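You operate a simulated robot arm through the tools that you are given. There is no shell and no other tool.

Carry out the task below with a simulated robot arm. There is one attempt and no reset: what you move stays moved.

JOB
Add a little oil, mash the avocado, serve a spoonful or two.
Fine: use the pestle and the serving spoon, serve on the plain plate, spill none; flask back with its stopper in, stand the pestle and lay the spoon on the bamboo board. Set down upright: oil flask, pestle.

The check looks at the end state, three seconds after you hand in, the way a careful person would. Anything else that was tipped, shoved, dropped, spilled or broken makes it a failure. Lids that push on must go on centred and level and be pressed home; caps that screw on are set level and turned clockwise until they are tight.

ROBOT AND FRAMES
A 7-joint arm with a two-finger parallel gripper, fixed in place. Base frame: the origin is on the floor under the middle of its stand, x ahead of it, y to its left, z up; the work surface is at about z = 0.87. Units: m, degrees, N and s.
With the tool pointing down near the work surface it reaches from about 0.42 to 0.9 m from the base axis. Its first joint turns from -115.0 to 115.0 degrees. Payload 3.91 kg.
Tool frame: the origin (TCP) lies between the finger pads and is the grasp point; the fingertips stand 0.03 m ahead of it; z points along the fingers, y is the line along which they close. Largest opening 0.11 m; finger width 0.02, thickness 0.01; the body of the gripper, 0.048 by 0.112 m, starts 0.055 m behind the TCP.
Orientation is told as [roll, pitch, yaw] about the base's x, y, z axes, in that order, counted from this pose: with the fingers straight down and closing along the base's y, the tool's x points along the base's -x, its y along +y and its z along -z.

CONTROLS
- The arm moves only by the tool drive_tool. Its argument "increments" is a list of rows, each an object of numbers (a shift or turn left out is 0, a gripper value left out holds the last): "dx", "dy", "dz": the shift along the tool's x, y, z in units of 30 mm (1.0 is 30 mm); "wx", "wy", "wz": the turn, a rotation vector about the tool's x, y, z in units of 8 degrees (1.0 is 8 degrees). In form: [{"dx": .., "dy": .., "dz": .., "wx": .., "wy": .., "wz": ..}, ...]. A call has 1 to 20 rows; each row shifts and turns the commanded pose from where the row before left it, along the tool's axes as they then stand. "hand" is the closure in counts, from 0 (fully open) to 255 (shut), set as the call begins (left out, the last holds). A call with a number of a shift or a turn outside -1 to 1 is refused whole. A row lasts 0.2 s, in which the tool goes at most 0.05 m and 8.6 degrees; a call with a longer step from one row to the next is refused whole, and so is a gripper value outside its range. Where a pose cannot be reached the arm comes as near as it can. A force on the tool above 40 N (or 10 N above the force at the start of the call, whichever is more), or a blocked arm, ends the call early, and 0.2 s more pass. The fingers move at their own pace (about 0.153 m/s each) and stop on an object; they squeeze with about 42 N. The grip force told is the motor's: it shows also when the fingers shut on nothing. Time passes only in rows, and 0.2 s behind the last, so rows that do not move let the fingers close. It gives the time, the measured TCP pose, the force on the tool (base axes), the opening and the grip force at its end, in the units of the frame above (readings bear some noise), with the torque about the TCP (base axes, N m) and any sound that the robot's microphone picked up.
- Cameras (640 x 400 px; columns grow to the right, rows downward): "scene" is fixed at [0.0478, -0.6492, 1.6434]; the picture's right is [0.57, -0.82, 0.00], its down [-0.50, -0.35, -0.79] and it looks along [0.65, 0.45, -0.61] (base axes); focal length 344 px, centre (320, 200). "wrist" rides on the gripper at [0.072, 0.017, -0.103] in the tool frame; the picture's right is [-0.23, 0.97, 0.00], its down [-0.76, -0.18, -0.62] and it looks along [-0.61, -0.14, 0.78] (tool axes); focal length 222 px, centre (320, 200). There is no depth. A picture from a camera that has moved, and an enlarged one, comes with that camera's place and axes in the base frame and with its lens.
- capture(camera): a new picture of that camera. The clock stands still meanwhile.
- lift_body(by): slides the trunk up (or, below 0, down) by that many m; the arm rides with it, the base frame stays. It gives what a move gives, with no picture.
- inspect(camera, box): a new picture of the part [left, top, right, bottom] of that camera's present view, enlarged. The clock stands still meanwhile.
- finish_job(): hands the job in; it is judged then, once.

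Places have to be worked out from the pictures, the camera data and where the tool is seen. Open the gripper and draw the arm clear of the work before you hand the job in, unless the task says otherwise.

The tools are called after ">>>" as a command line: name --argument value ..., lists and objects as JSON in quotes. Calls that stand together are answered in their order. drive_tool: Moves the arm, as the interface text tells. Its arguments: {"type":"object","properties":{"increments":{"type":"array"},"hand":{"type":"number"}},"required":["increments"]} The other tools are called the same way: lift_body (by) moves the trunk up or down; capture (camera) takes a picture; inspect (camera, box) takes an enlarged picture of a part of a camera's view; finish_job () hands the job in.

At the start:

```text
time_s: 0.0
ee_pos: [0.629, -0.2191, 1.3569]
ee_rot: [0.0, 0.0, -0.1]
contact_force: [0.2, -0.3, -0.1]
torque: [-0.01, 0.01, -0.02]
finger_gap: 0.1101
finger_force: 0.0
trunk travel left (down, up): [-0.875, 0.115]
```

scene: 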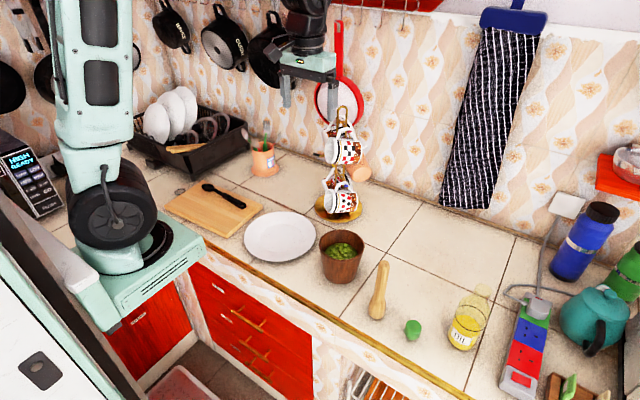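
wrist: 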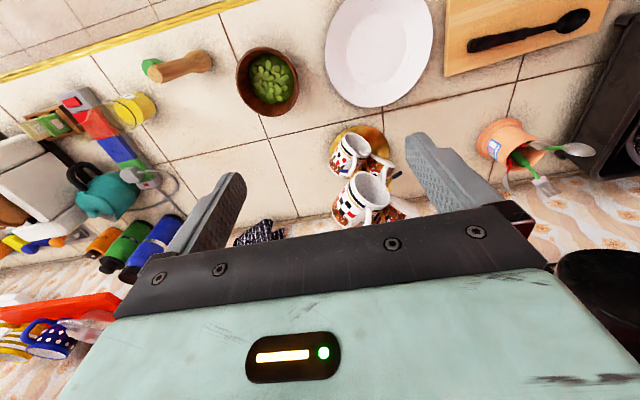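

I start by looking closer at the work area: the bowl with avocado, pestle, oil flask with stopper, plate and bamboo board.

>>> inspect --camera "scene" --box '[300, 210, 520, 370]'

>>> inspect --camera "scene" --box '[150, 120, 390, 290]'

>>> inspect --camera "scene" --box '[430, 200, 640, 400]'

>>> inspect --camera "wrist" --box '[60, 30, 320, 190]'

```text
2.50 times, centred on (410, 290) of scene
camera zoom: at [0.0478, -0.6492, 1.6434], right [0.57, -0.82, 0.0], down [-0.5, -0.35, -0.79], along [0.65, 0.45, -0.61], focal length 859 px, centre (95, -25)
```

zoom: 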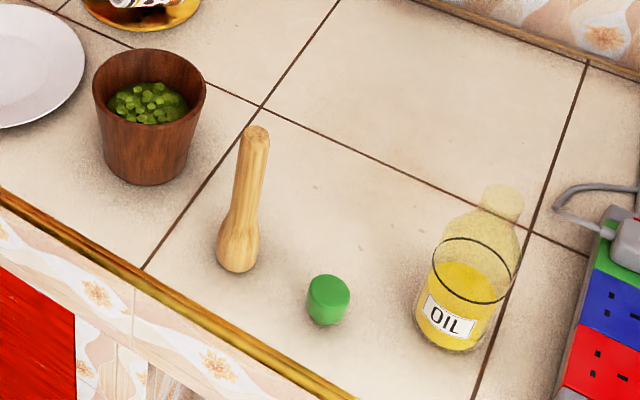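

```text
2.35 times, centred on (270, 205) of scene
camera zoom: at [0.0478, -0.6492, 1.6434], right [0.57, -0.82, 0.0], down [-0.5, -0.35, -0.79], along [0.65, 0.45, -0.61], focal length 808 px, centre (438, 188)
```

zoom: 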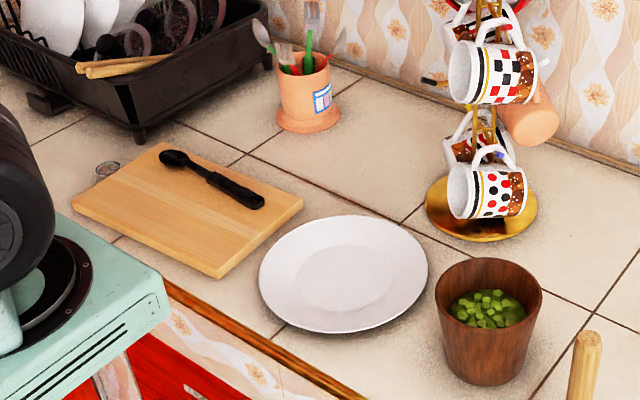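

```text
2.00 times, centred on (535, 300) of scene
camera zoom: at [0.0478, -0.6492, 1.6434], right [0.57, -0.82, 0.0], down [-0.5, -0.35, -0.79], along [0.65, 0.45, -0.61], focal length 687 px, centre (-110, 0)
```

zoom: 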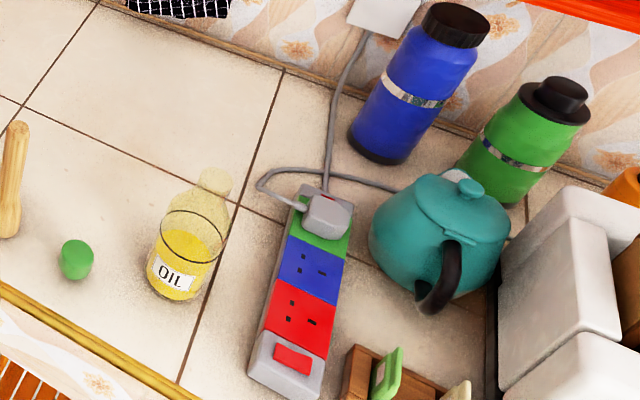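

```text
2.46 times, centred on (190, 110) of wrist
camera zoom: at [0.5577, -0.2028, 1.4602], right [0.23, 0.97, 0.0], down [0.76, -0.18, 0.62], along [0.61, -0.14, -0.78], focal length 547 px, centre (640, 422)
```

zoom: 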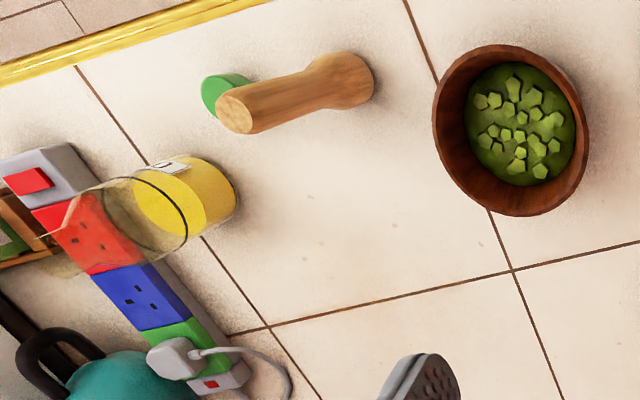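

The pestle stands near (0.56, -0.47), the green stopper near (0.555, -0.575), the oil flask near (0.605, -0.685), the bowl near (0.60, -0.33), and the plate near (0.63, -0.09). I move the wrist camera over the flask side for a closer look.

>>> drive_tool --increments '[{"dx": 0.38, "dy": -0.98, "dz": 0.53}, {"dx": 0.38, "dy": -0.98, "dz": 0.53}, {"dx": 0.38, "dy": -0.98, "dz": 0.53}, {"dx": 0.38, "dy": -0.98, "dz": 0.53}, {"dx": 0.38, "dy": -0.98, "dz": 0.53}, {"dx": 0.38, "dy": -0.98, "dz": 0.53}, {"dx": 0.38, "dy": -0.98, "dz": 0.53}, {"dx": 0.38, "dy": -0.98, "dz": 0.53}, {"dx": 0.38, "dy": -0.98, "dz": 0.53}, {"dx": 0.38, "dy": -0.98, "dz": 0.53}, {"dx": 0.38, "dy": -0.98, "dz": 0.53}, {"dx": 0.38, "dy": -0.98, "dz": 0.53}, {"dx": 0.38, "dy": -0.98, "dz": 0.53}]'

>>> capture --camera "wrist"

>>> capture --camera "scene"

```text
time_s: 2.8
ee_pos: [0.4812, -0.5996, 1.1515]
ee_rot: [-0.1, 0.0, 0.0]
contact_force: [-0.2, 0.8, -0.4]
torque: [-0.04, 0.05, 0.03]
finger_gap: 0.1099
finger_force: 0.0
trunk travel left (down, up): [-0.875, 0.115]
```

```text
taken
camera wrist: at [0.4092, -0.5835, 1.2545], right [0.23, 0.97, 0.0], down [0.76, -0.18, 0.62], along [0.61, -0.14, -0.78], focal length 222 px, centre (320, 200)
```

wrist: 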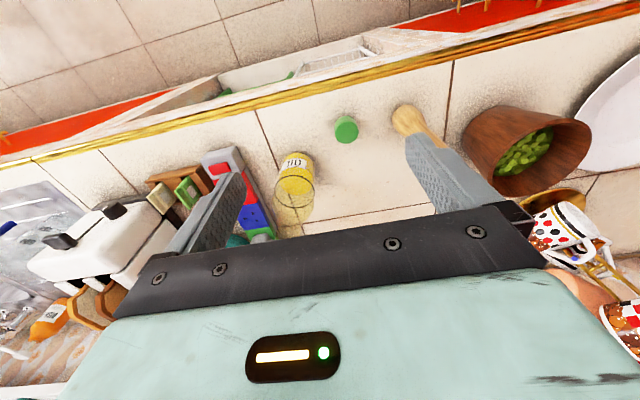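

```text
taken
```

scene: 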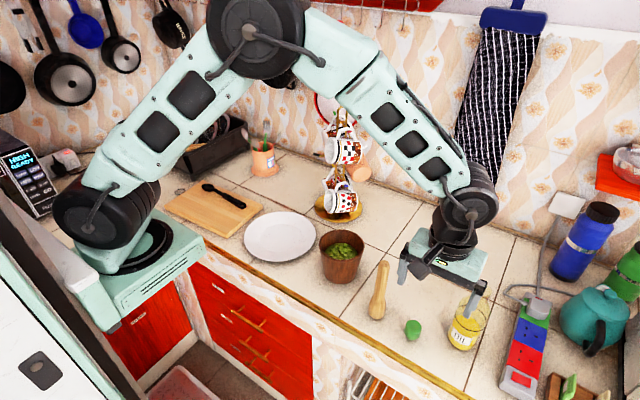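

>>> inspect --camera "wrist" --box '[230, 90, 430, 240]'

>>> inspect --camera "wrist" --box '[380, 80, 620, 230]'

>>> inspect --camera "scene" --box '[430, 270, 510, 360]'

>>> inspect --camera "scene" --box '[350, 250, 430, 350]'

```text
2.67 times, centred on (330, 165) of wrist
camera zoom: at [0.4092, -0.5835, 1.2545], right [0.23, 0.97, 0.0], down [0.76, -0.18, 0.62], along [0.61, -0.14, -0.78], focal length 592 px, centre (293, 293)
```

zoom: 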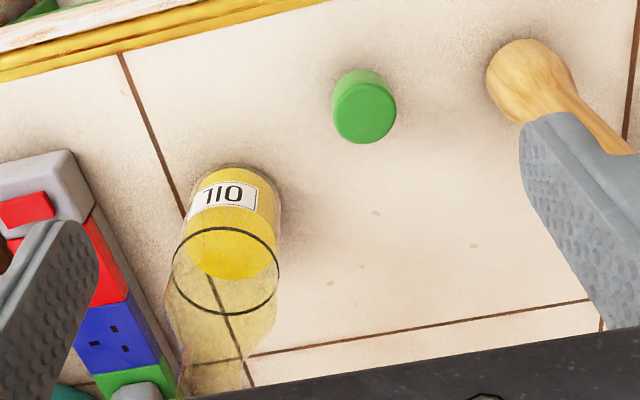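

```text
2.67 times, centred on (500, 155) of wrist
camera zoom: at [0.4092, -0.5835, 1.2545], right [0.23, 0.97, 0.0], down [0.76, -0.18, 0.62], along [0.61, -0.14, -0.78], focal length 592 px, centre (-160, 320)
```

zoom: 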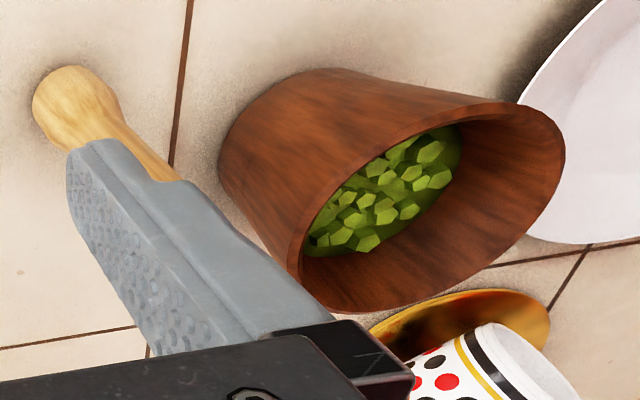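

```text
4.44 times, centred on (470, 315) of scene
camera zoom: at [0.0478, -0.6492, 1.6434], right [0.57, -0.82, 0.0], down [-0.5, -0.35, -0.79], along [0.65, 0.45, -0.61], focal length 1527 px, centre (-347, -311)
```

zoom: 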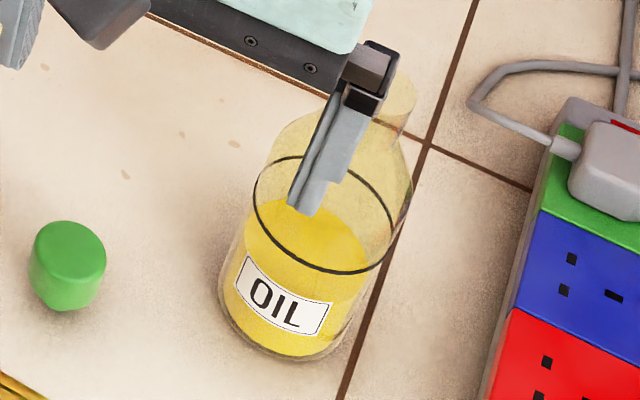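

```text
4.00 times, centred on (390, 300) of scene
camera zoom: at [0.0478, -0.6492, 1.6434], right [0.57, -0.82, 0.0], down [-0.5, -0.35, -0.79], along [0.65, 0.45, -0.61], focal length 1374 px, centre (40, -200)
```

zoom: 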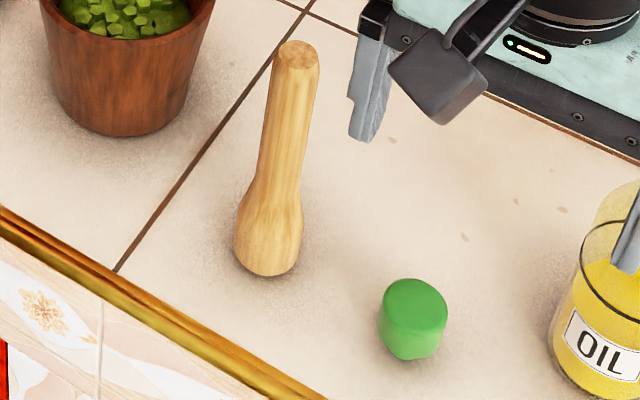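

The flask is about 0.07 m wide and 0.19 m tall with a 0.034 m neck; the stopper is about 0.04 m wide. To pour I want a horizontal grip with the camera on the upper side, so I test how far the wrist can yaw toward 180°.

>>> drive_tool --increments '[{"wz": 1, "dz": -0.3}, {"wz": 1, "dz": -0.3}, {"wz": 1, "dz": -0.3}, {"wz": 1}, {"wz": 1}, {"wz": 1}, {"wz": 1}, {"wz": 1}, {"wz": 1}, {"wz": 1}, {"wz": 1}, {"wz": 1}]'

```text
time_s: 5.4
ee_pos: [0.4819, -0.6002, 1.1785]
ee_rot: [0.0, -0.1, -96.1]
contact_force: [0.5, -0.3, 0.0]
torque: [0.02, -0.01, 0.03]
finger_gap: 0.11
finger_force: 0.0
trunk travel left (down, up): [-0.875, 0.115]
```

No limit met so far. I continue the yaw.

>>> drive_tool --increments '[{"wz": 1}, {"wz": 1}, {"wz": 1}, {"wz": 1}, {"wz": 1}, {"wz": 1}, {"wz": 1}, {"wz": 1}, {"wz": 1}, {"wz": 1}, {"wz": 1}, {"wz": 1}]'

>>> capture --camera "wrist"

>>> capture --camera "scene"

```text
time_s: 8.0
ee_pos: [0.4813, -0.6009, 1.1786]
ee_rot: [0.0, 0.0, 167.8]
contact_force: [0.2, 0.4, 0.4]
torque: [0.02, 0.03, 0.03]
finger_gap: 0.1099
finger_force: 0.0
trunk travel left (down, up): [-0.875, 0.115]
```

```text
taken
camera wrist: at [0.5492, -0.6338, 1.2808], right [-0.43, -0.9, 0.0], down [-0.71, 0.33, 0.62], along [-0.56, 0.27, -0.78], focal length 222 px, centre (320, 200)
```

wrist: 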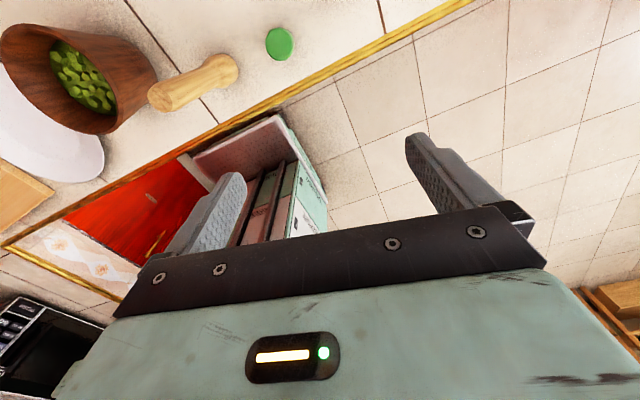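

```text
taken
```

scene: 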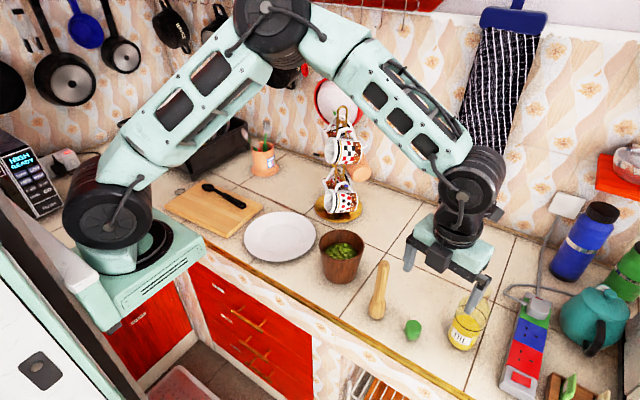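

Yaw reached about -192° without trouble. Now I tilt the tool to horizontal (fingers pointing to +x, camera on top).

>>> drive_tool --increments '[{"wy": 1}, {"wy": 1}, {"wy": 1}, {"wy": 1}, {"wy": 1}, {"wy": 1}, {"wy": 1}, {"wy": 1}, {"wy": 1}, {"wy": 1}, {"wy": 1}, {"wy": 0.25}]'

>>> capture --camera "wrist"

>>> capture --camera "scene"

```text
time_s: 10.6
ee_pos: [0.4817, -0.6001, 1.179]
ee_rot: [163.5, 89.9, -28.5]
contact_force: [0.5, 0.6, 1.5]
torque: [0.02, 0.03, 0.03]
finger_gap: 0.1101
finger_force: 0.0
trunk travel left (down, up): [-0.875, 0.115]
```

```text
taken
camera wrist: at [0.3773, -0.597, 1.25], right [-0.2, -0.95, -0.23], down [-0.57, 0.3, -0.76], along [0.8, -0.03, -0.61], focal length 222 px, centre (320, 200)
```

wrist: 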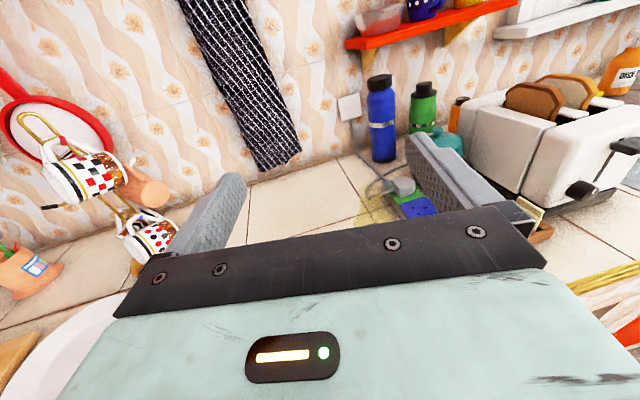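

```text
taken
```

scene: 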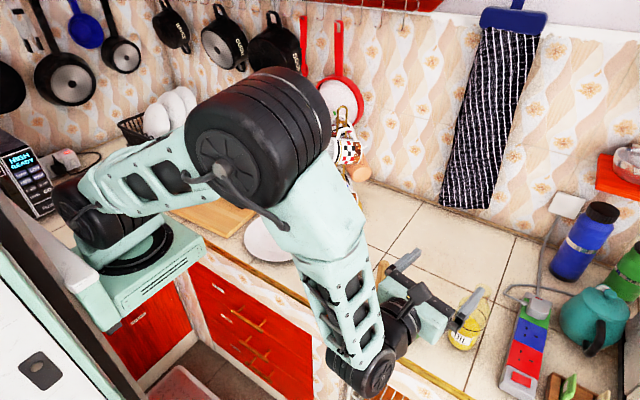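

The tool is horizontal now, pointing to about azimuth -12°. I test the roll range that a pour toward -y would need (roll +88°), in free air.

>>> drive_tool --increments '[{"wz": 1}, {"wz": 1}, {"wz": 1}, {"wz": 1}, {"wz": 1}, {"wz": 1}, {"wz": 1}, {"wz": 1}, {"wz": 1}, {"wz": 1}, {"wz": 1}, {"wz": 1}]'

>>> capture --camera "wrist"

```text
time_s: 13.2
ee_pos: [0.4816, -0.6, 1.1763]
ee_rot: [-90.0, -6.2, 78.0]
contact_force: [-0.2, -1.0, -0.2]
torque: [0.0, 0.02, 0.0]
finger_gap: 0.1098
finger_force: 0.1
trunk travel left (down, up): [-0.875, 0.115]
```

```text
taken
camera wrist: at [0.3668, -0.6487, 1.1521], right [0.07, 0.32, -0.94], down [-0.46, 0.85, 0.26], along [0.89, 0.41, 0.21], focal length 222 px, centre (320, 200)
```

wrist: 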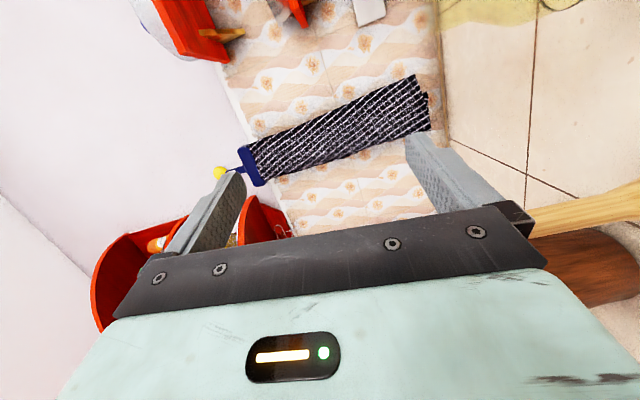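

Roll reaches 96° without being blocked, so a pour is possible. I roll back and descend partway in front of the flask, keeping clear of the stopper.

>>> drive_tool --increments '[{"wz": -1}, {"wz": -1}, {"wz": -1}, {"wz": -1}, {"wz": -1}, {"wz": -1}, {"wz": -1}, {"wz": -1}, {"wz": -1}, {"wz": -1}, {"wz": -1}, {"wz": -1}, {"dx": -0.9, "dy": 0.4}, {"dx": -0.9, "dy": 0.4}, {"dx": -0.9, "dy": 0.4}, {"dx": -0.9, "dy": 0.4, "dz": 0.3}]'

>>> capture --camera "wrist"

>>> inspect --camera "scene" --box '[340, 220, 540, 400]'

```text
time_s: 16.6
ee_pos: [0.4822, -0.6506, 1.0679]
ee_rot: [133.4, 89.9, -58.5]
contact_force: [-1.0, 0.7, 0.5]
torque: [-0.02, -0.02, 0.0]
finger_gap: 0.1101
finger_force: 0.1
trunk travel left (down, up): [-0.875, 0.115]
```

```text
taken
camera wrist: at [0.3773, -0.6465, 1.1405], right [-0.2, -0.95, -0.23], down [-0.57, 0.3, -0.76], along [0.79, -0.02, -0.61], focal length 222 px, centre (320, 200)
```

wrist: 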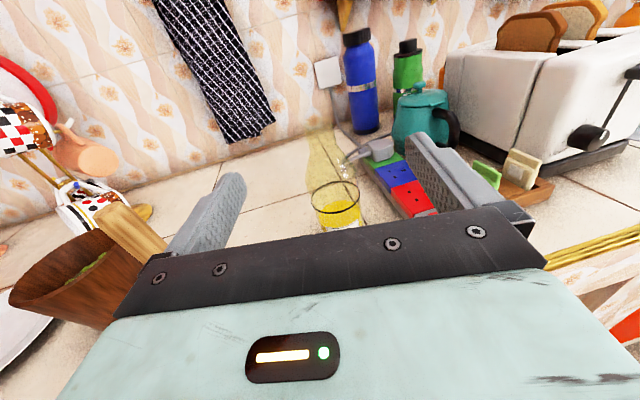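

```text
2.22 times, centred on (440, 310) of scene
camera zoom: at [0.0478, -0.6492, 1.6434], right [0.57, -0.82, 0.0], down [-0.5, -0.35, -0.79], along [0.65, 0.45, -0.61], focal length 764 px, centre (53, -44)
```

zoom: 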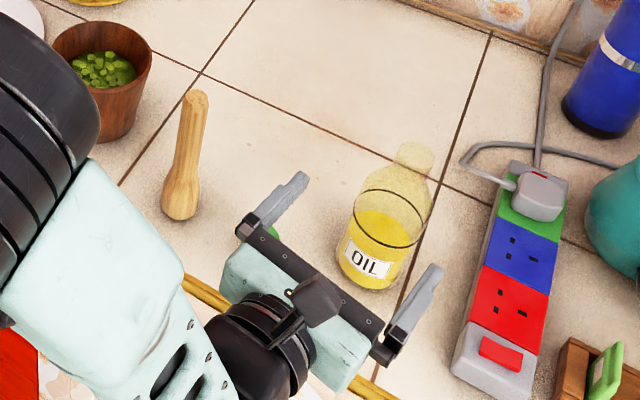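

>>> inspect --camera "wrist" --box '[240, 100, 440, 240]'

```text
2.86 times, centred on (340, 170) of wrist
camera zoom: at [0.3773, -0.6465, 1.1405], right [-0.2, -0.95, -0.23], down [-0.57, 0.3, -0.76], along [0.79, -0.02, -0.61], focal length 635 px, centre (263, 286)
```

zoom: 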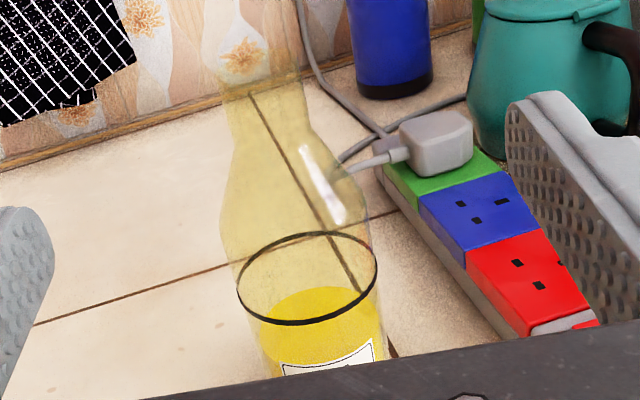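

Triangulation puts the flask axis at about (0.618, -0.674). I lower to z ≈ 0.92 with a small sideways correction, then move forward about 0.138 m in slower steps.

>>> drive_tool --increments '[{"dx": -0.98, "dy": -0.03}, {"dx": -0.98, "dy": -0.03}, {"dx": -0.98, "dy": -0.03}, {"dx": -0.98, "dy": -0.03}, {"dx": -0.98, "dy": -0.03}]'

>>> capture --camera "wrist"

>>> capture --camera "scene"

```text
time_s: 17.8
ee_pos: [0.4816, -0.6456, 0.9231]
ee_rot: [139.3, 89.9, -52.7]
contact_force: [0.1, 0.3, 0.1]
torque: [-0.02, 0.0, 0.04]
finger_gap: 0.1102
finger_force: 0.0
trunk travel left (down, up): [-0.875, 0.115]
```

```text
taken
camera wrist: at [0.3771, -0.6404, 0.9953], right [-0.2, -0.95, -0.23], down [-0.57, 0.3, -0.76], along [0.79, -0.02, -0.61], focal length 222 px, centre (320, 200)
```

wrist: 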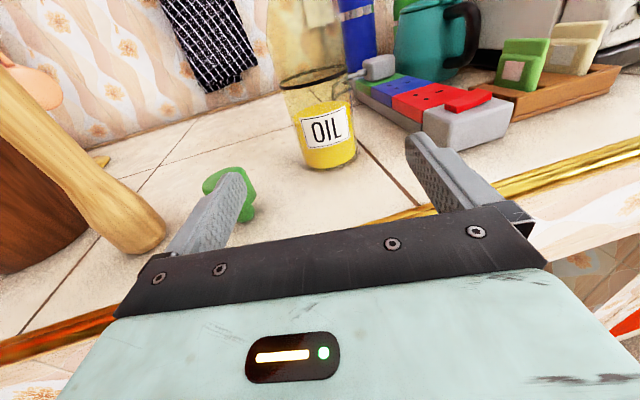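

```text
taken
```

scene: 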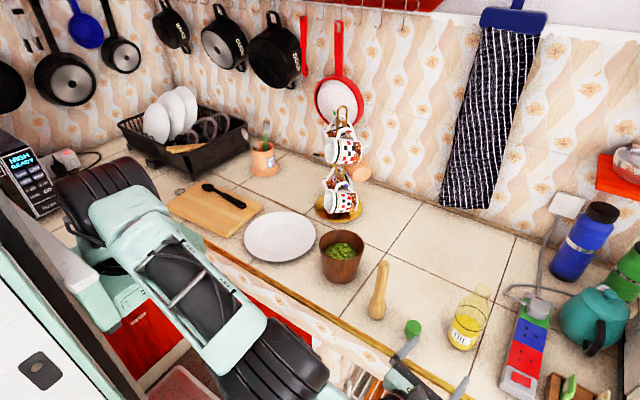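

The left finger looks close to the stopper, so I check it closely before moving forward.

>>> inspect --camera "wrist" --box '[180, 60, 380, 240]'

>>> inspect --camera "scene" --box '[360, 270, 500, 400]'

```text
2.22 times, centred on (280, 150) of wrist
camera zoom: at [0.3771, -0.6404, 0.9953], right [-0.2, -0.95, -0.23], down [-0.57, 0.3, -0.76], along [0.79, -0.02, -0.61], focal length 494 px, centre (409, 311)
```

zoom: 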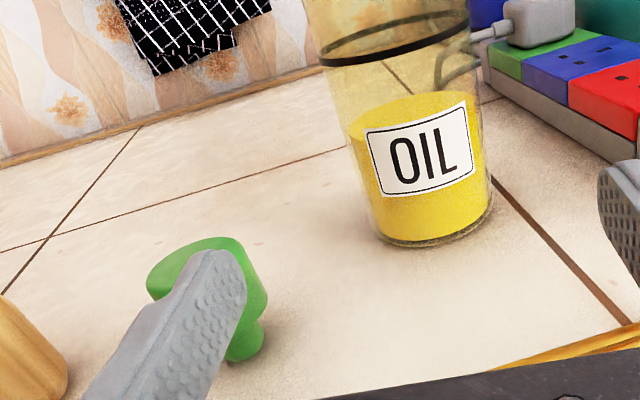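

```text
3.08 times, centred on (430, 335) of scene
camera zoom: at [0.0478, -0.6492, 1.6434], right [0.57, -0.82, 0.0], down [-0.5, -0.35, -0.79], along [0.65, 0.45, -0.61], focal length 1057 px, centre (-18, -215)
```

zoom: 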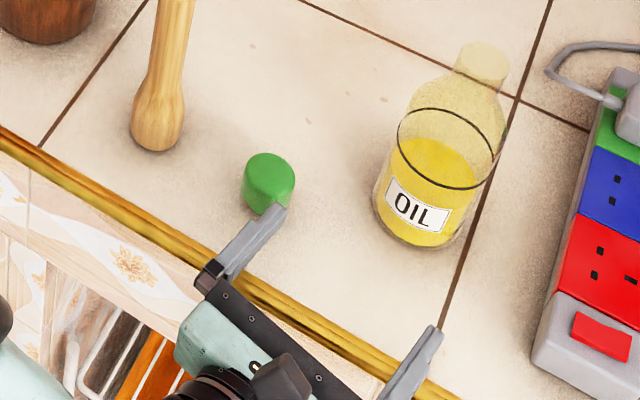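

The stopper is a T-shaped plug at about (0.56, -0.568). I narrow the opening to about 0.088 m for clearance on both sides and move forward onto the flask.

>>> drive_tool --hand 50 --increments '[{}, {"dz": 0.5}, {"dz": 0.5}, {"dz": 0.5}, {"dz": 0.5}, {"dz": 0.5}]'

>>> inspect --camera "wrist" --box '[120, 20, 520, 270]'

>>> inspect --camera "scene" --box '[360, 270, 500, 400]'

```text
time_s: 19.2
ee_pos: [0.5526, -0.6604, 0.9225]
ee_rot: [-50.9, 90.1, 117.1]
contact_force: [0.4, -0.4, -0.2]
torque: [0.01, -0.01, 0.01]
finger_gap: 0.0883
finger_force: 0.0
trunk travel left (down, up): [-0.875, 0.115]
```

```text
1.60 times, centred on (320, 145) of wrist
camera zoom: at [0.4499, -0.6575, 0.9948], right [-0.2, -0.95, -0.23], down [-0.57, 0.3, -0.76], along [0.79, -0.02, -0.61], focal length 355 px, centre (320, 288)
```

zoom: 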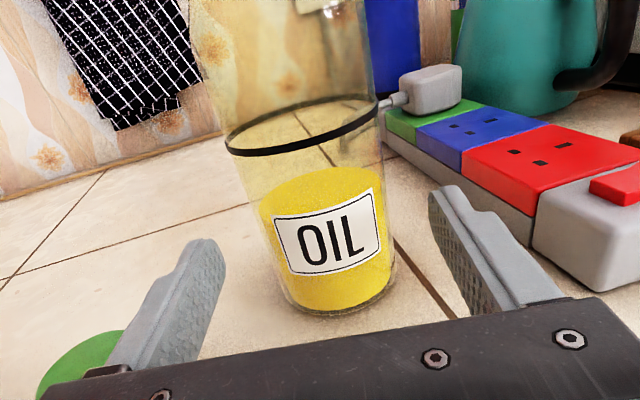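

```text
3.08 times, centred on (430, 335) of scene
camera zoom: at [0.0478, -0.6492, 1.6434], right [0.57, -0.82, 0.0], down [-0.5, -0.35, -0.79], along [0.65, 0.45, -0.61], focal length 1057 px, centre (-18, -215)
```

zoom: 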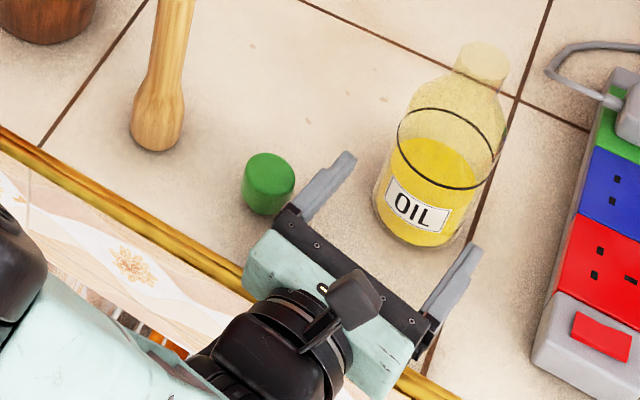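

Clearance to the stopper works out to about 16 mm, and the flask is centred between the fingers. I advance the remaining ~66 mm and close.

>>> drive_tool --increments '[{"dz": 0.5}, {"dz": 0.5}, {"dz": 0.5}, {"dz": 0.5}, {"dz": 0.2}]'

>>> inspect --camera "scene" --box '[360, 270, 500, 400]'

>>> inspect --camera "wrist" --box '[120, 20, 520, 270]'

```text
time_s: 20.4
ee_pos: [0.619, -0.674, 0.923]
ee_rot: [96.4, 90.0, -95.6]
contact_force: [1.2, 0.4, -0.3]
torque: [-0.03, -0.03, 0.01]
finger_gap: 0.0884
finger_force: 0.1
trunk travel left (down, up): [-0.875, 0.115]
```

```text
3.08 times, centred on (430, 335) of scene
camera zoom: at [0.0478, -0.6492, 1.6434], right [0.57, -0.82, 0.0], down [-0.5, -0.35, -0.79], along [0.65, 0.45, -0.61], focal length 1057 px, centre (-18, -215)
```

zoom: 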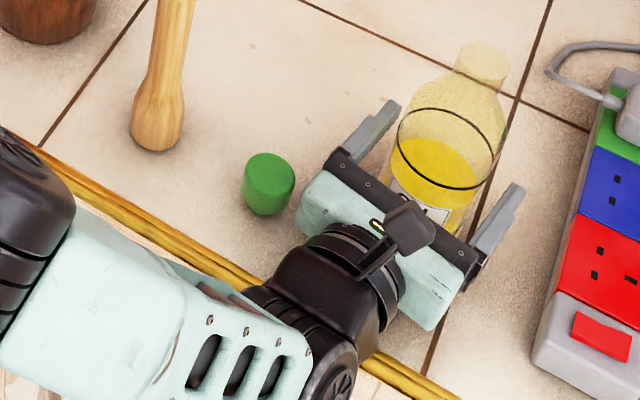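

```text
1.60 times, centred on (320, 145) of wrist
camera zoom: at [0.515, -0.6711, 0.9953], right [-0.2, -0.95, -0.23], down [-0.57, 0.3, -0.76], along [0.79, -0.02, -0.61], focal length 355 px, centre (320, 288)
```

zoom: 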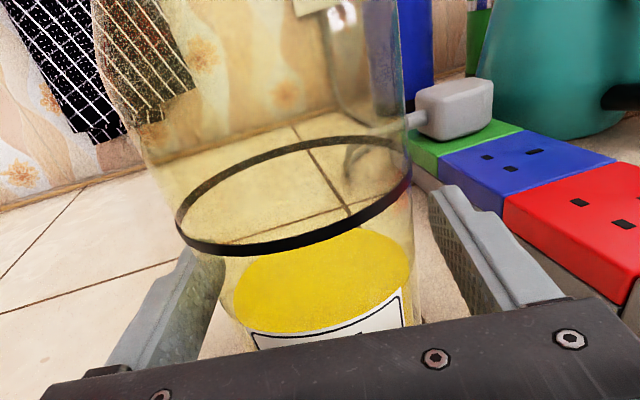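

The flask sits slightly left of centre between the fingers (about 5 mm), so I shift left 5 mm and then close.

>>> drive_tool --increments '[{"dy": -0.16}]'

>>> drive_tool --hand 140 --increments '[{}, {}, {}, {}]'

>>> inspect --camera "scene" --box '[360, 270, 500, 400]'

```text
time_s: 20.8
ee_pos: [0.6201, -0.6704, 0.9225]
ee_rot: [-94.1, 90.1, 73.9]
contact_force: [-0.4, -0.2, 0.2]
torque: [0.02, -0.01, -0.03]
finger_gap: 0.0883
finger_force: 0.1
trunk travel left (down, up): [-0.875, 0.115]
```

```text
time_s: 21.8
ee_pos: [0.6198, -0.6711, 0.9221]
ee_rot: [179.8, 90.0, -12.0]
contact_force: [1.5, -2.7, 2.9]
torque: [0.07, -0.04, -0.04]
finger_gap: 0.0645
finger_force: 42.0
trunk travel left (down, up): [-0.875, 0.115]
```

```text
3.08 times, centred on (430, 335) of scene
camera zoom: at [0.0478, -0.6492, 1.6434], right [0.57, -0.82, 0.0], down [-0.5, -0.35, -0.79], along [0.65, 0.45, -0.61], focal length 1057 px, centre (-18, -215)
```

zoom: 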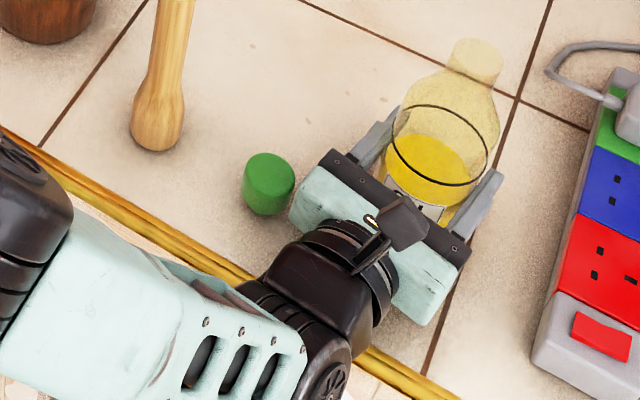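

The flask is gripped (gap 0.0645 m, 42 N). I lift it straight up gently.

>>> drive_tool --increments '[{"dx": 0.3}, {"dx": 0.6}, {"dx": 0.8}, {"dx": 0.9}, {"dx": 0.9}, {"dx": 0.9}, {"dx": 0.9}, {"dx": 0.9}, {"dx": 0.9}, {"dx": 0.9}, {"dx": 0.7}, {"dx": 0.4}]'

>>> capture --camera "scene"

>>> capture --camera "wrist"

```text
time_s: 24.4
ee_pos: [0.6189, -0.6706, 1.1939]
ee_rot: [-50.0, 89.9, 118.0]
contact_force: [-0.4, 0.4, -1.9]
torque: [-0.02, -0.04, 0.03]
finger_gap: 0.0642
finger_force: 41.8
trunk travel left (down, up): [-0.875, 0.115]
```

```text
taken
```

scene: 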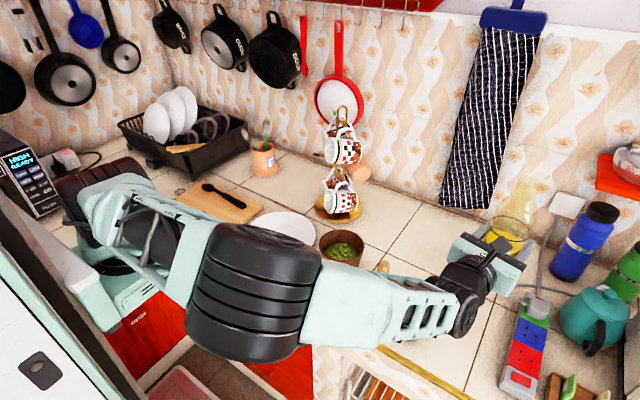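

```text
taken
camera wrist: at [0.5158, -0.6672, 1.2666], right [-0.2, -0.95, -0.23], down [-0.57, 0.3, -0.76], along [0.79, -0.02, -0.61], focal length 222 px, centre (320, 200)
```

wrist: 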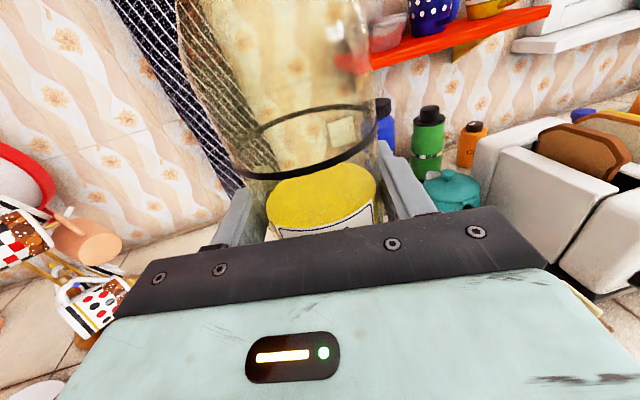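

The flask is lifted with oil level and nothing disturbed. I carry it toward the plate side of the bowl in stages, watching the elbow.

>>> drive_tool --increments '[{"dy": -0.4, "dz": -0.06}, {"dy": -0.7, "dz": -0.1}, {"dy": -0.85, "dz": -0.13}, {"dy": -0.85, "dz": -0.13}, {"dy": -0.85, "dz": -0.13}, {"dy": -0.85, "dz": -0.13}, {"dy": -0.7, "dz": -0.1}, {"dy": -0.4, "dz": -0.06}]'

>>> capture --camera "scene"

```text
time_s: 26.2
ee_pos: [0.632, -0.5005, 1.1958]
ee_rot: [107.4, 89.9, -84.4]
contact_force: [0.2, -0.3, -2.2]
torque: [0.0, 0.02, -0.03]
finger_gap: 0.0647
finger_force: 42.3
trunk travel left (down, up): [-0.875, 0.115]
```

```text
taken
```

scene: 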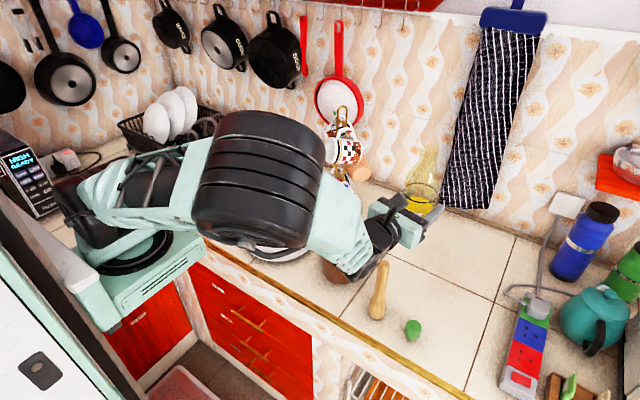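

The elbow folds upward, clear of everything. I continue to the position beside the bowl.

>>> drive_tool --increments '[{"dy": -0.4, "dz": -0.06}, {"dy": -0.7, "dz": -0.11}, {"dy": -0.85, "dz": -0.13}, {"dy": -0.85, "dz": -0.13}, {"dy": -0.85, "dz": -0.13}, {"dy": -0.85, "dz": -0.13}, {"dy": -0.7, "dz": -0.11}, {"dy": -0.4, "dz": -0.06}]'

>>> capture --camera "scene"

```text
time_s: 28.0
ee_pos: [0.6403, -0.3309, 1.197]
ee_rot: [7.2, 89.9, 175.0]
contact_force: [-0.1, 0.7, -2.2]
torque: [0.02, 0.0, -0.01]
finger_gap: 0.0642
finger_force: 41.5
trunk travel left (down, up): [-0.875, 0.115]
```

```text
taken
```

scene: 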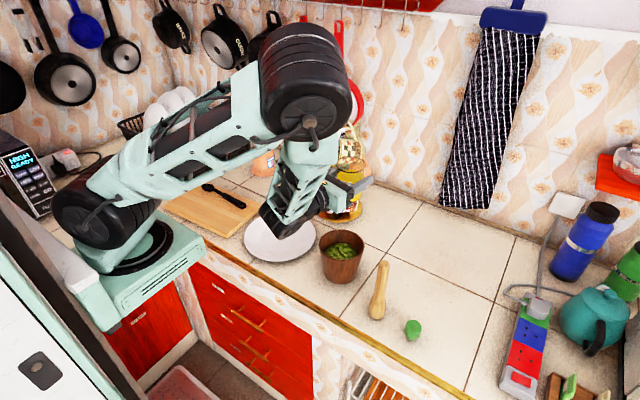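

>>> drive_tool --increments '[{"dy": -0.4, "dz": -0.06}, {"dy": -0.7, "dz": -0.1}, {"dy": -0.85, "dz": -0.13}, {"dy": -0.85, "dz": -0.12}, {"dy": -0.85, "dz": -0.12}, {"dy": -0.5, "dz": -0.06}, {"dy": -0.3, "dz": -0.03}]'

>>> capture --camera "scene"

>>> inspect --camera "scene" --box '[220, 120, 420, 300]'

```text
time_s: 29.6
ee_pos: [0.6746, -0.2064, 1.1842]
ee_rot: [141.1, 90.0, -50.9]
contact_force: [0.2, -0.4, -2.0]
torque: [-0.02, 0.0, 0.0]
finger_gap: 0.0643
finger_force: 41.8
out of reach, approached as far as the arm can: row 3, 4, 5
trunk travel left (down, up): [-0.875, 0.115]
```

```text
taken
```

scene: 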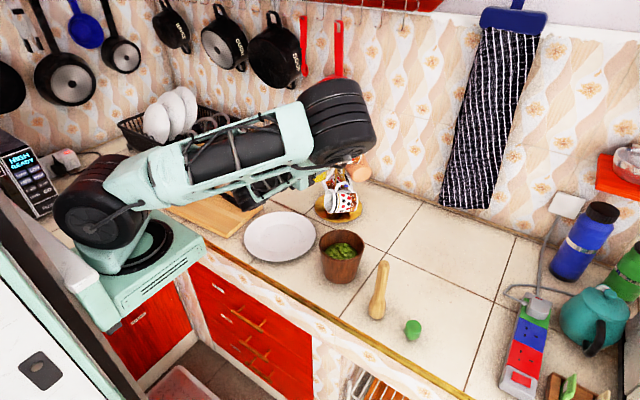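

```text
2.22 times, centred on (320, 210) of scene
camera zoom: at [0.0478, -0.6492, 1.6434], right [0.57, -0.82, 0.0], down [-0.5, -0.35, -0.79], along [0.65, 0.45, -0.61], focal length 764 px, centre (320, 178)
```

zoom: 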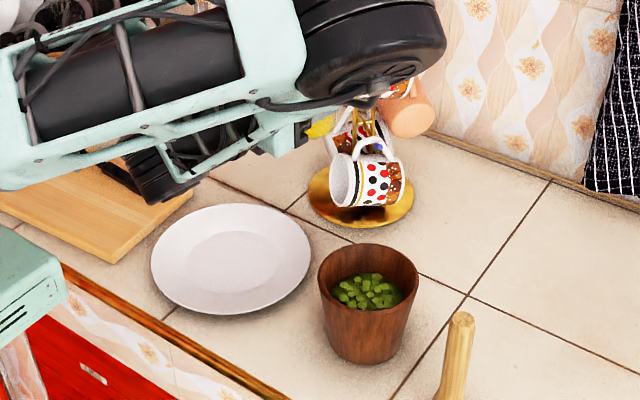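

The arm got too folded here (out of reach) and the elbow swung over. I look with the wrist camera before backing out.

>>> capture --camera "wrist"

```text
taken
camera wrist: at [0.5704, -0.2023, 1.2563], right [-0.2, -0.95, -0.23], down [-0.57, 0.3, -0.76], along [0.79, -0.02, -0.61], focal length 222 px, centre (320, 200)
```

wrist: 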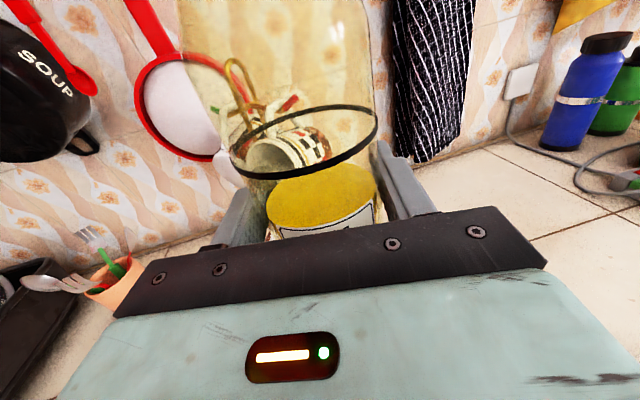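

Nothing is touched; the flask is still upright and clear of the mugs. I back out the way I came.

>>> drive_tool --increments '[{"dy": 0.3, "dz": 0.03}, {"dy": 0.5, "dz": 0.06}, {"dy": 0.6, "dz": 0.08}, {"dy": 0.6, "dz": 0.08}, {"dy": 0.6, "dz": 0.08}, {"dy": 0.6, "dz": 0.08}, {"dy": 0.6, "dz": 0.08}, {"dy": 0.5, "dz": 0.06}, {"dy": 0.3, "dz": 0.03}]'

>>> capture --camera "scene"

```text
time_s: 31.6
ee_pos: [0.6623, -0.3438, 1.185]
ee_rot: [-68.6, 89.9, 99.5]
contact_force: [0.4, 0.3, -2.0]
torque: [0.0, 0.01, 0.0]
finger_gap: 0.0644
finger_force: 41.2
trunk travel left (down, up): [-0.875, 0.115]
```

```text
taken
```

scene: 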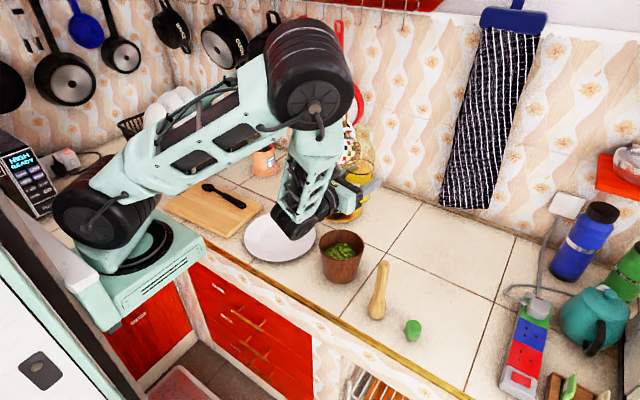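

Posture is back to normal. I raise the trunk by 0.1 m so the arm is less folded at the pour height.

>>> lift_body --by 0.1

>>> drive_tool --increments '[{"wx": -0.4, "dx": -0.4}, {"wx": -0.4, "dx": -0.7}, {"wx": -0.4, "dx": -0.9}, {"wx": -0.4, "dx": -0.9}, {"dx": -0.9}, {"dx": -0.7}, {"dx": -0.4}]'

>>> capture --camera "scene"

```text
time_s: 32.9
ee_pos: [0.6615, -0.3438, 1.2835]
ee_rot: [-30.7, 89.9, 137.3]
contact_force: [0.1, 0.4, -0.6]
torque: [-0.01, 0.01, -0.01]
finger_gap: 0.0641
finger_force: 42.1
trunk travel left (down, up): [-0.975, 0.015]
```

```text
time_s: 34.5
ee_pos: [0.6615, -0.3431, 1.1374]
ee_rot: [40.1, 90.0, -164.7]
contact_force: [0.1, -0.1, -2.3]
torque: [0.0, 0.0, -0.04]
finger_gap: 0.0639
finger_force: 41.4
trunk travel left (down, up): [-0.975, 0.015]
```

```text
taken
```

scene: 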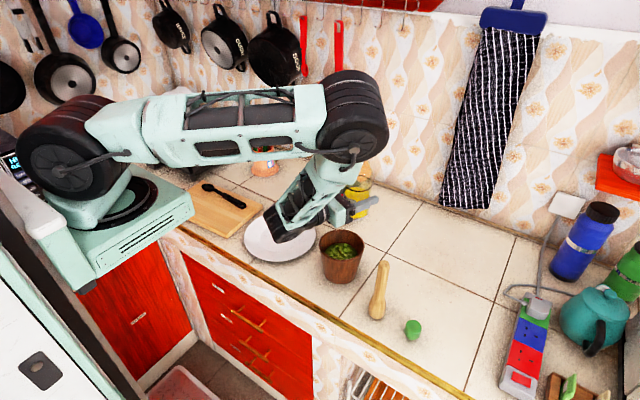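

>>> drive_tool --increments '[{"dx": -0.4}, {"dx": -0.6}, {"dx": -0.6}, {"dx": -0.3}, {"dy": -0.4, "dz": -0.13}, {"dy": -0.6, "dz": -0.2}, {"dy": -0.6, "dz": -0.2}, {"dy": -0.6, "dz": -0.2}, {"dy": -0.6, "dz": -0.2}]'

>>> capture --camera "scene"

```text
time_s: 36.5
ee_pos: [0.669, -0.2547, 1.082]
ee_rot: [60.6, 90.0, -144.2]
contact_force: [0.2, -0.2, -1.3]
torque: [-0.01, -0.03, -0.01]
finger_gap: 0.0643
finger_force: 41.9
trunk travel left (down, up): [-0.975, 0.015]
```

```text
taken
```

scene: 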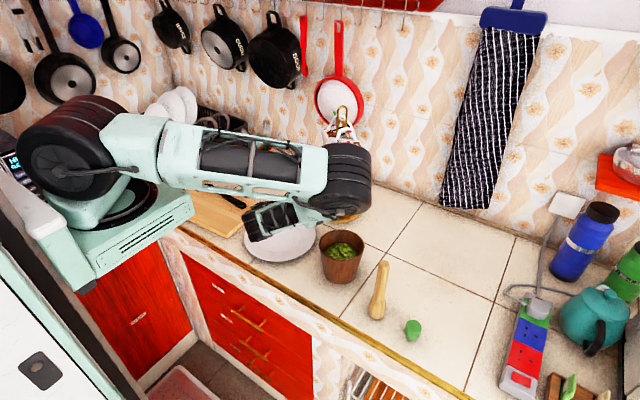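

The elbow is dropping over the bowl here, so this side is a poor posture. I retreat and will instead pour from the right-front with the tool pointing left, where the arm is less folded.

>>> drive_tool --increments '[{"dy": 0.4, "dz": 0.13}, {"dy": 0.6, "dz": 0.2}, {"dy": 0.6, "dz": 0.2}, {"dy": 0.6, "dz": 0.2}, {"dy": 0.6, "dz": 0.2}, {"dy": 0.6, "dx": 0.5}, {"dy": 0.6, "dx": 0.6}, {"dy": 0.6, "dx": 0.6}, {"dy": 0.6, "dx": 0.6, "dz": -0.3}, {"dy": 0.6, "dx": 0.6, "dz": -0.3}, {"dy": 0.4, "dx": 0.4, "dz": -0.2}]'

>>> capture --camera "scene"

```text
time_s: 38.9
ee_pos: [0.596, -0.4258, 1.1785]
ee_rot: [-42.8, 90.0, 112.2]
contact_force: [-0.5, 0.0, -2.1]
torque: [0.0, 0.02, 0.01]
finger_gap: 0.0641
finger_force: 42.3
trunk travel left (down, up): [-0.975, 0.015]
```

```text
taken
```

scene: 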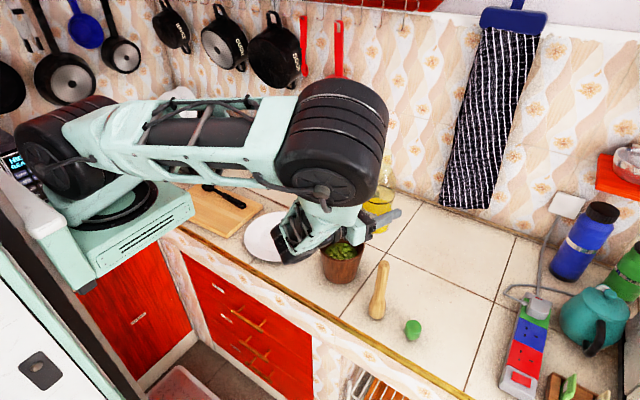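

Now I turn the tool about the vertical toward pointing left (+y), in two steps.

>>> drive_tool --increments '[{"wx": 0.5}, {"wx": 1}, {"wx": 1}, {"wx": 1}, {"wx": 1}, {"wx": 1}, {"wx": 0.5}]'

>>> capture --camera "scene"

```text
time_s: 40.5
ee_pos: [0.5967, -0.4249, 1.179]
ee_rot: [-13.7, 89.9, -170.4]
contact_force: [0.3, 0.3, -1.8]
torque: [-0.02, 0.0, 0.02]
finger_gap: 0.0641
finger_force: 42.5
trunk travel left (down, up): [-0.975, 0.015]
```

```text
taken
```

scene: 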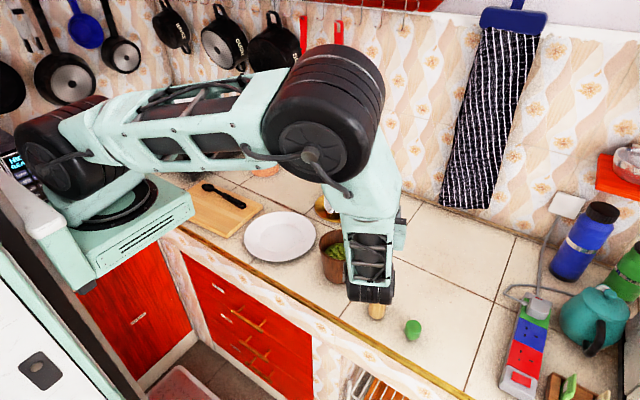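

>>> drive_tool --increments '[{"wx": 0.5, "dx": 0.2}, {"wx": 1, "dx": 0.2}, {"wx": 1}, {"wx": 1}, {"wx": 1}, {"wx": 1}, {"wx": 0.4}]'

>>> capture --camera "scene"

>>> capture --camera "wrist"

```text
time_s: 42.1
ee_pos: [0.5958, -0.4264, 1.1918]
ee_rot: [-77.6, 90.0, 172.9]
contact_force: [-0.6, 1.1, -1.0]
torque: [-0.02, 0.01, 0.01]
finger_gap: 0.064
finger_force: 42.1
trunk travel left (down, up): [-0.975, 0.015]
```

```text
taken
```

scene: 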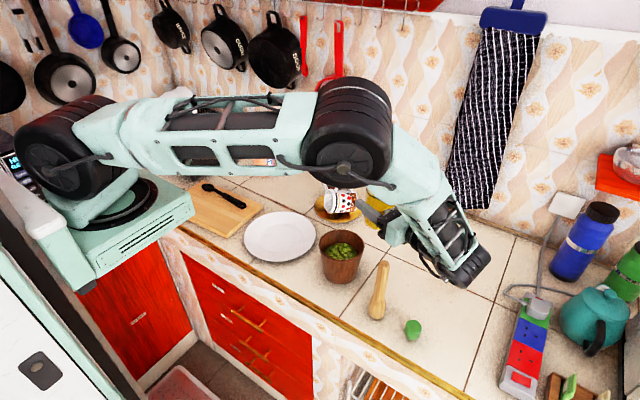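

```text
taken
camera wrist: at [0.5782, -0.5301, 1.2643], right [0.92, -0.32, -0.23], down [-0.38, -0.53, -0.76], along [0.13, 0.78, -0.61], focal length 222 px, centre (320, 200)
```

wrist: 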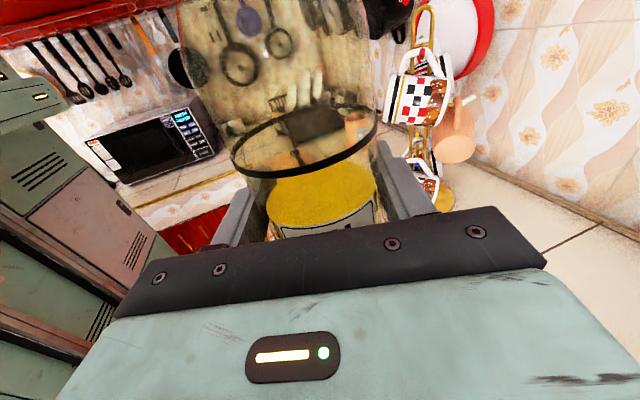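

The tool now points left (azimuth ≈ 70°) with the arm in good shape. I move to the pour spot, with the flask on the robot side of the bowl, still high.

>>> drive_tool --increments '[{"dz": 0.25, "dy": -0.3}, {"dz": 0.4, "dy": -0.55}, {"dz": 0.5, "dy": -0.65}, {"dz": 0.5, "dy": -0.65}, {"dz": 0.5, "dy": -0.65}, {"dz": 0.5, "dy": -0.65}, {"dz": 0.4, "dy": -0.55}, {"dz": 0.35, "dy": -0.4}, {"dz": 0.17, "dy": -0.25}]'

>>> capture --camera "scene"

>>> capture --camera "wrist"

```text
time_s: 44.1
ee_pos: [0.5001, -0.2795, 1.1902]
ee_rot: [0.1, 90.0, -109.6]
contact_force: [0.0, 0.6, -1.9]
torque: [-0.01, -0.01, -0.04]
finger_gap: 0.0644
finger_force: 42.2
trunk travel left (down, up): [-0.975, 0.015]
```

```text
taken
```

scene: 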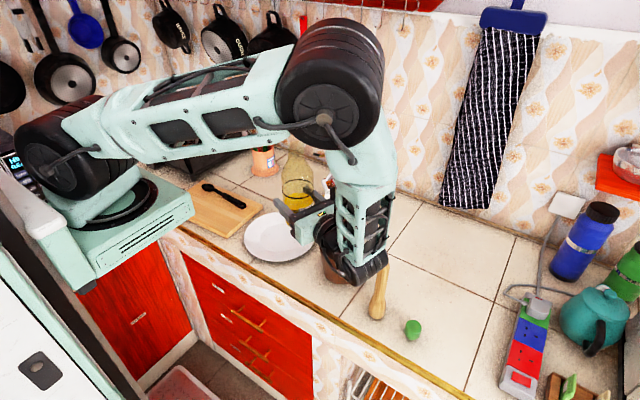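

```text
taken
camera wrist: at [0.4828, -0.3838, 1.2632], right [0.92, -0.33, -0.23], down [-0.38, -0.53, -0.76], along [0.13, 0.78, -0.61], focal length 222 px, centre (320, 200)
```

wrist: 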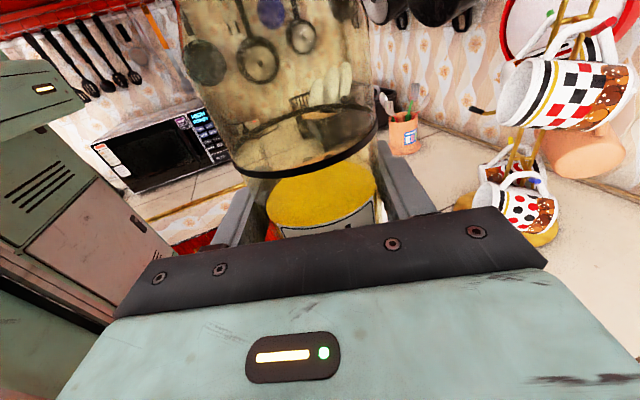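

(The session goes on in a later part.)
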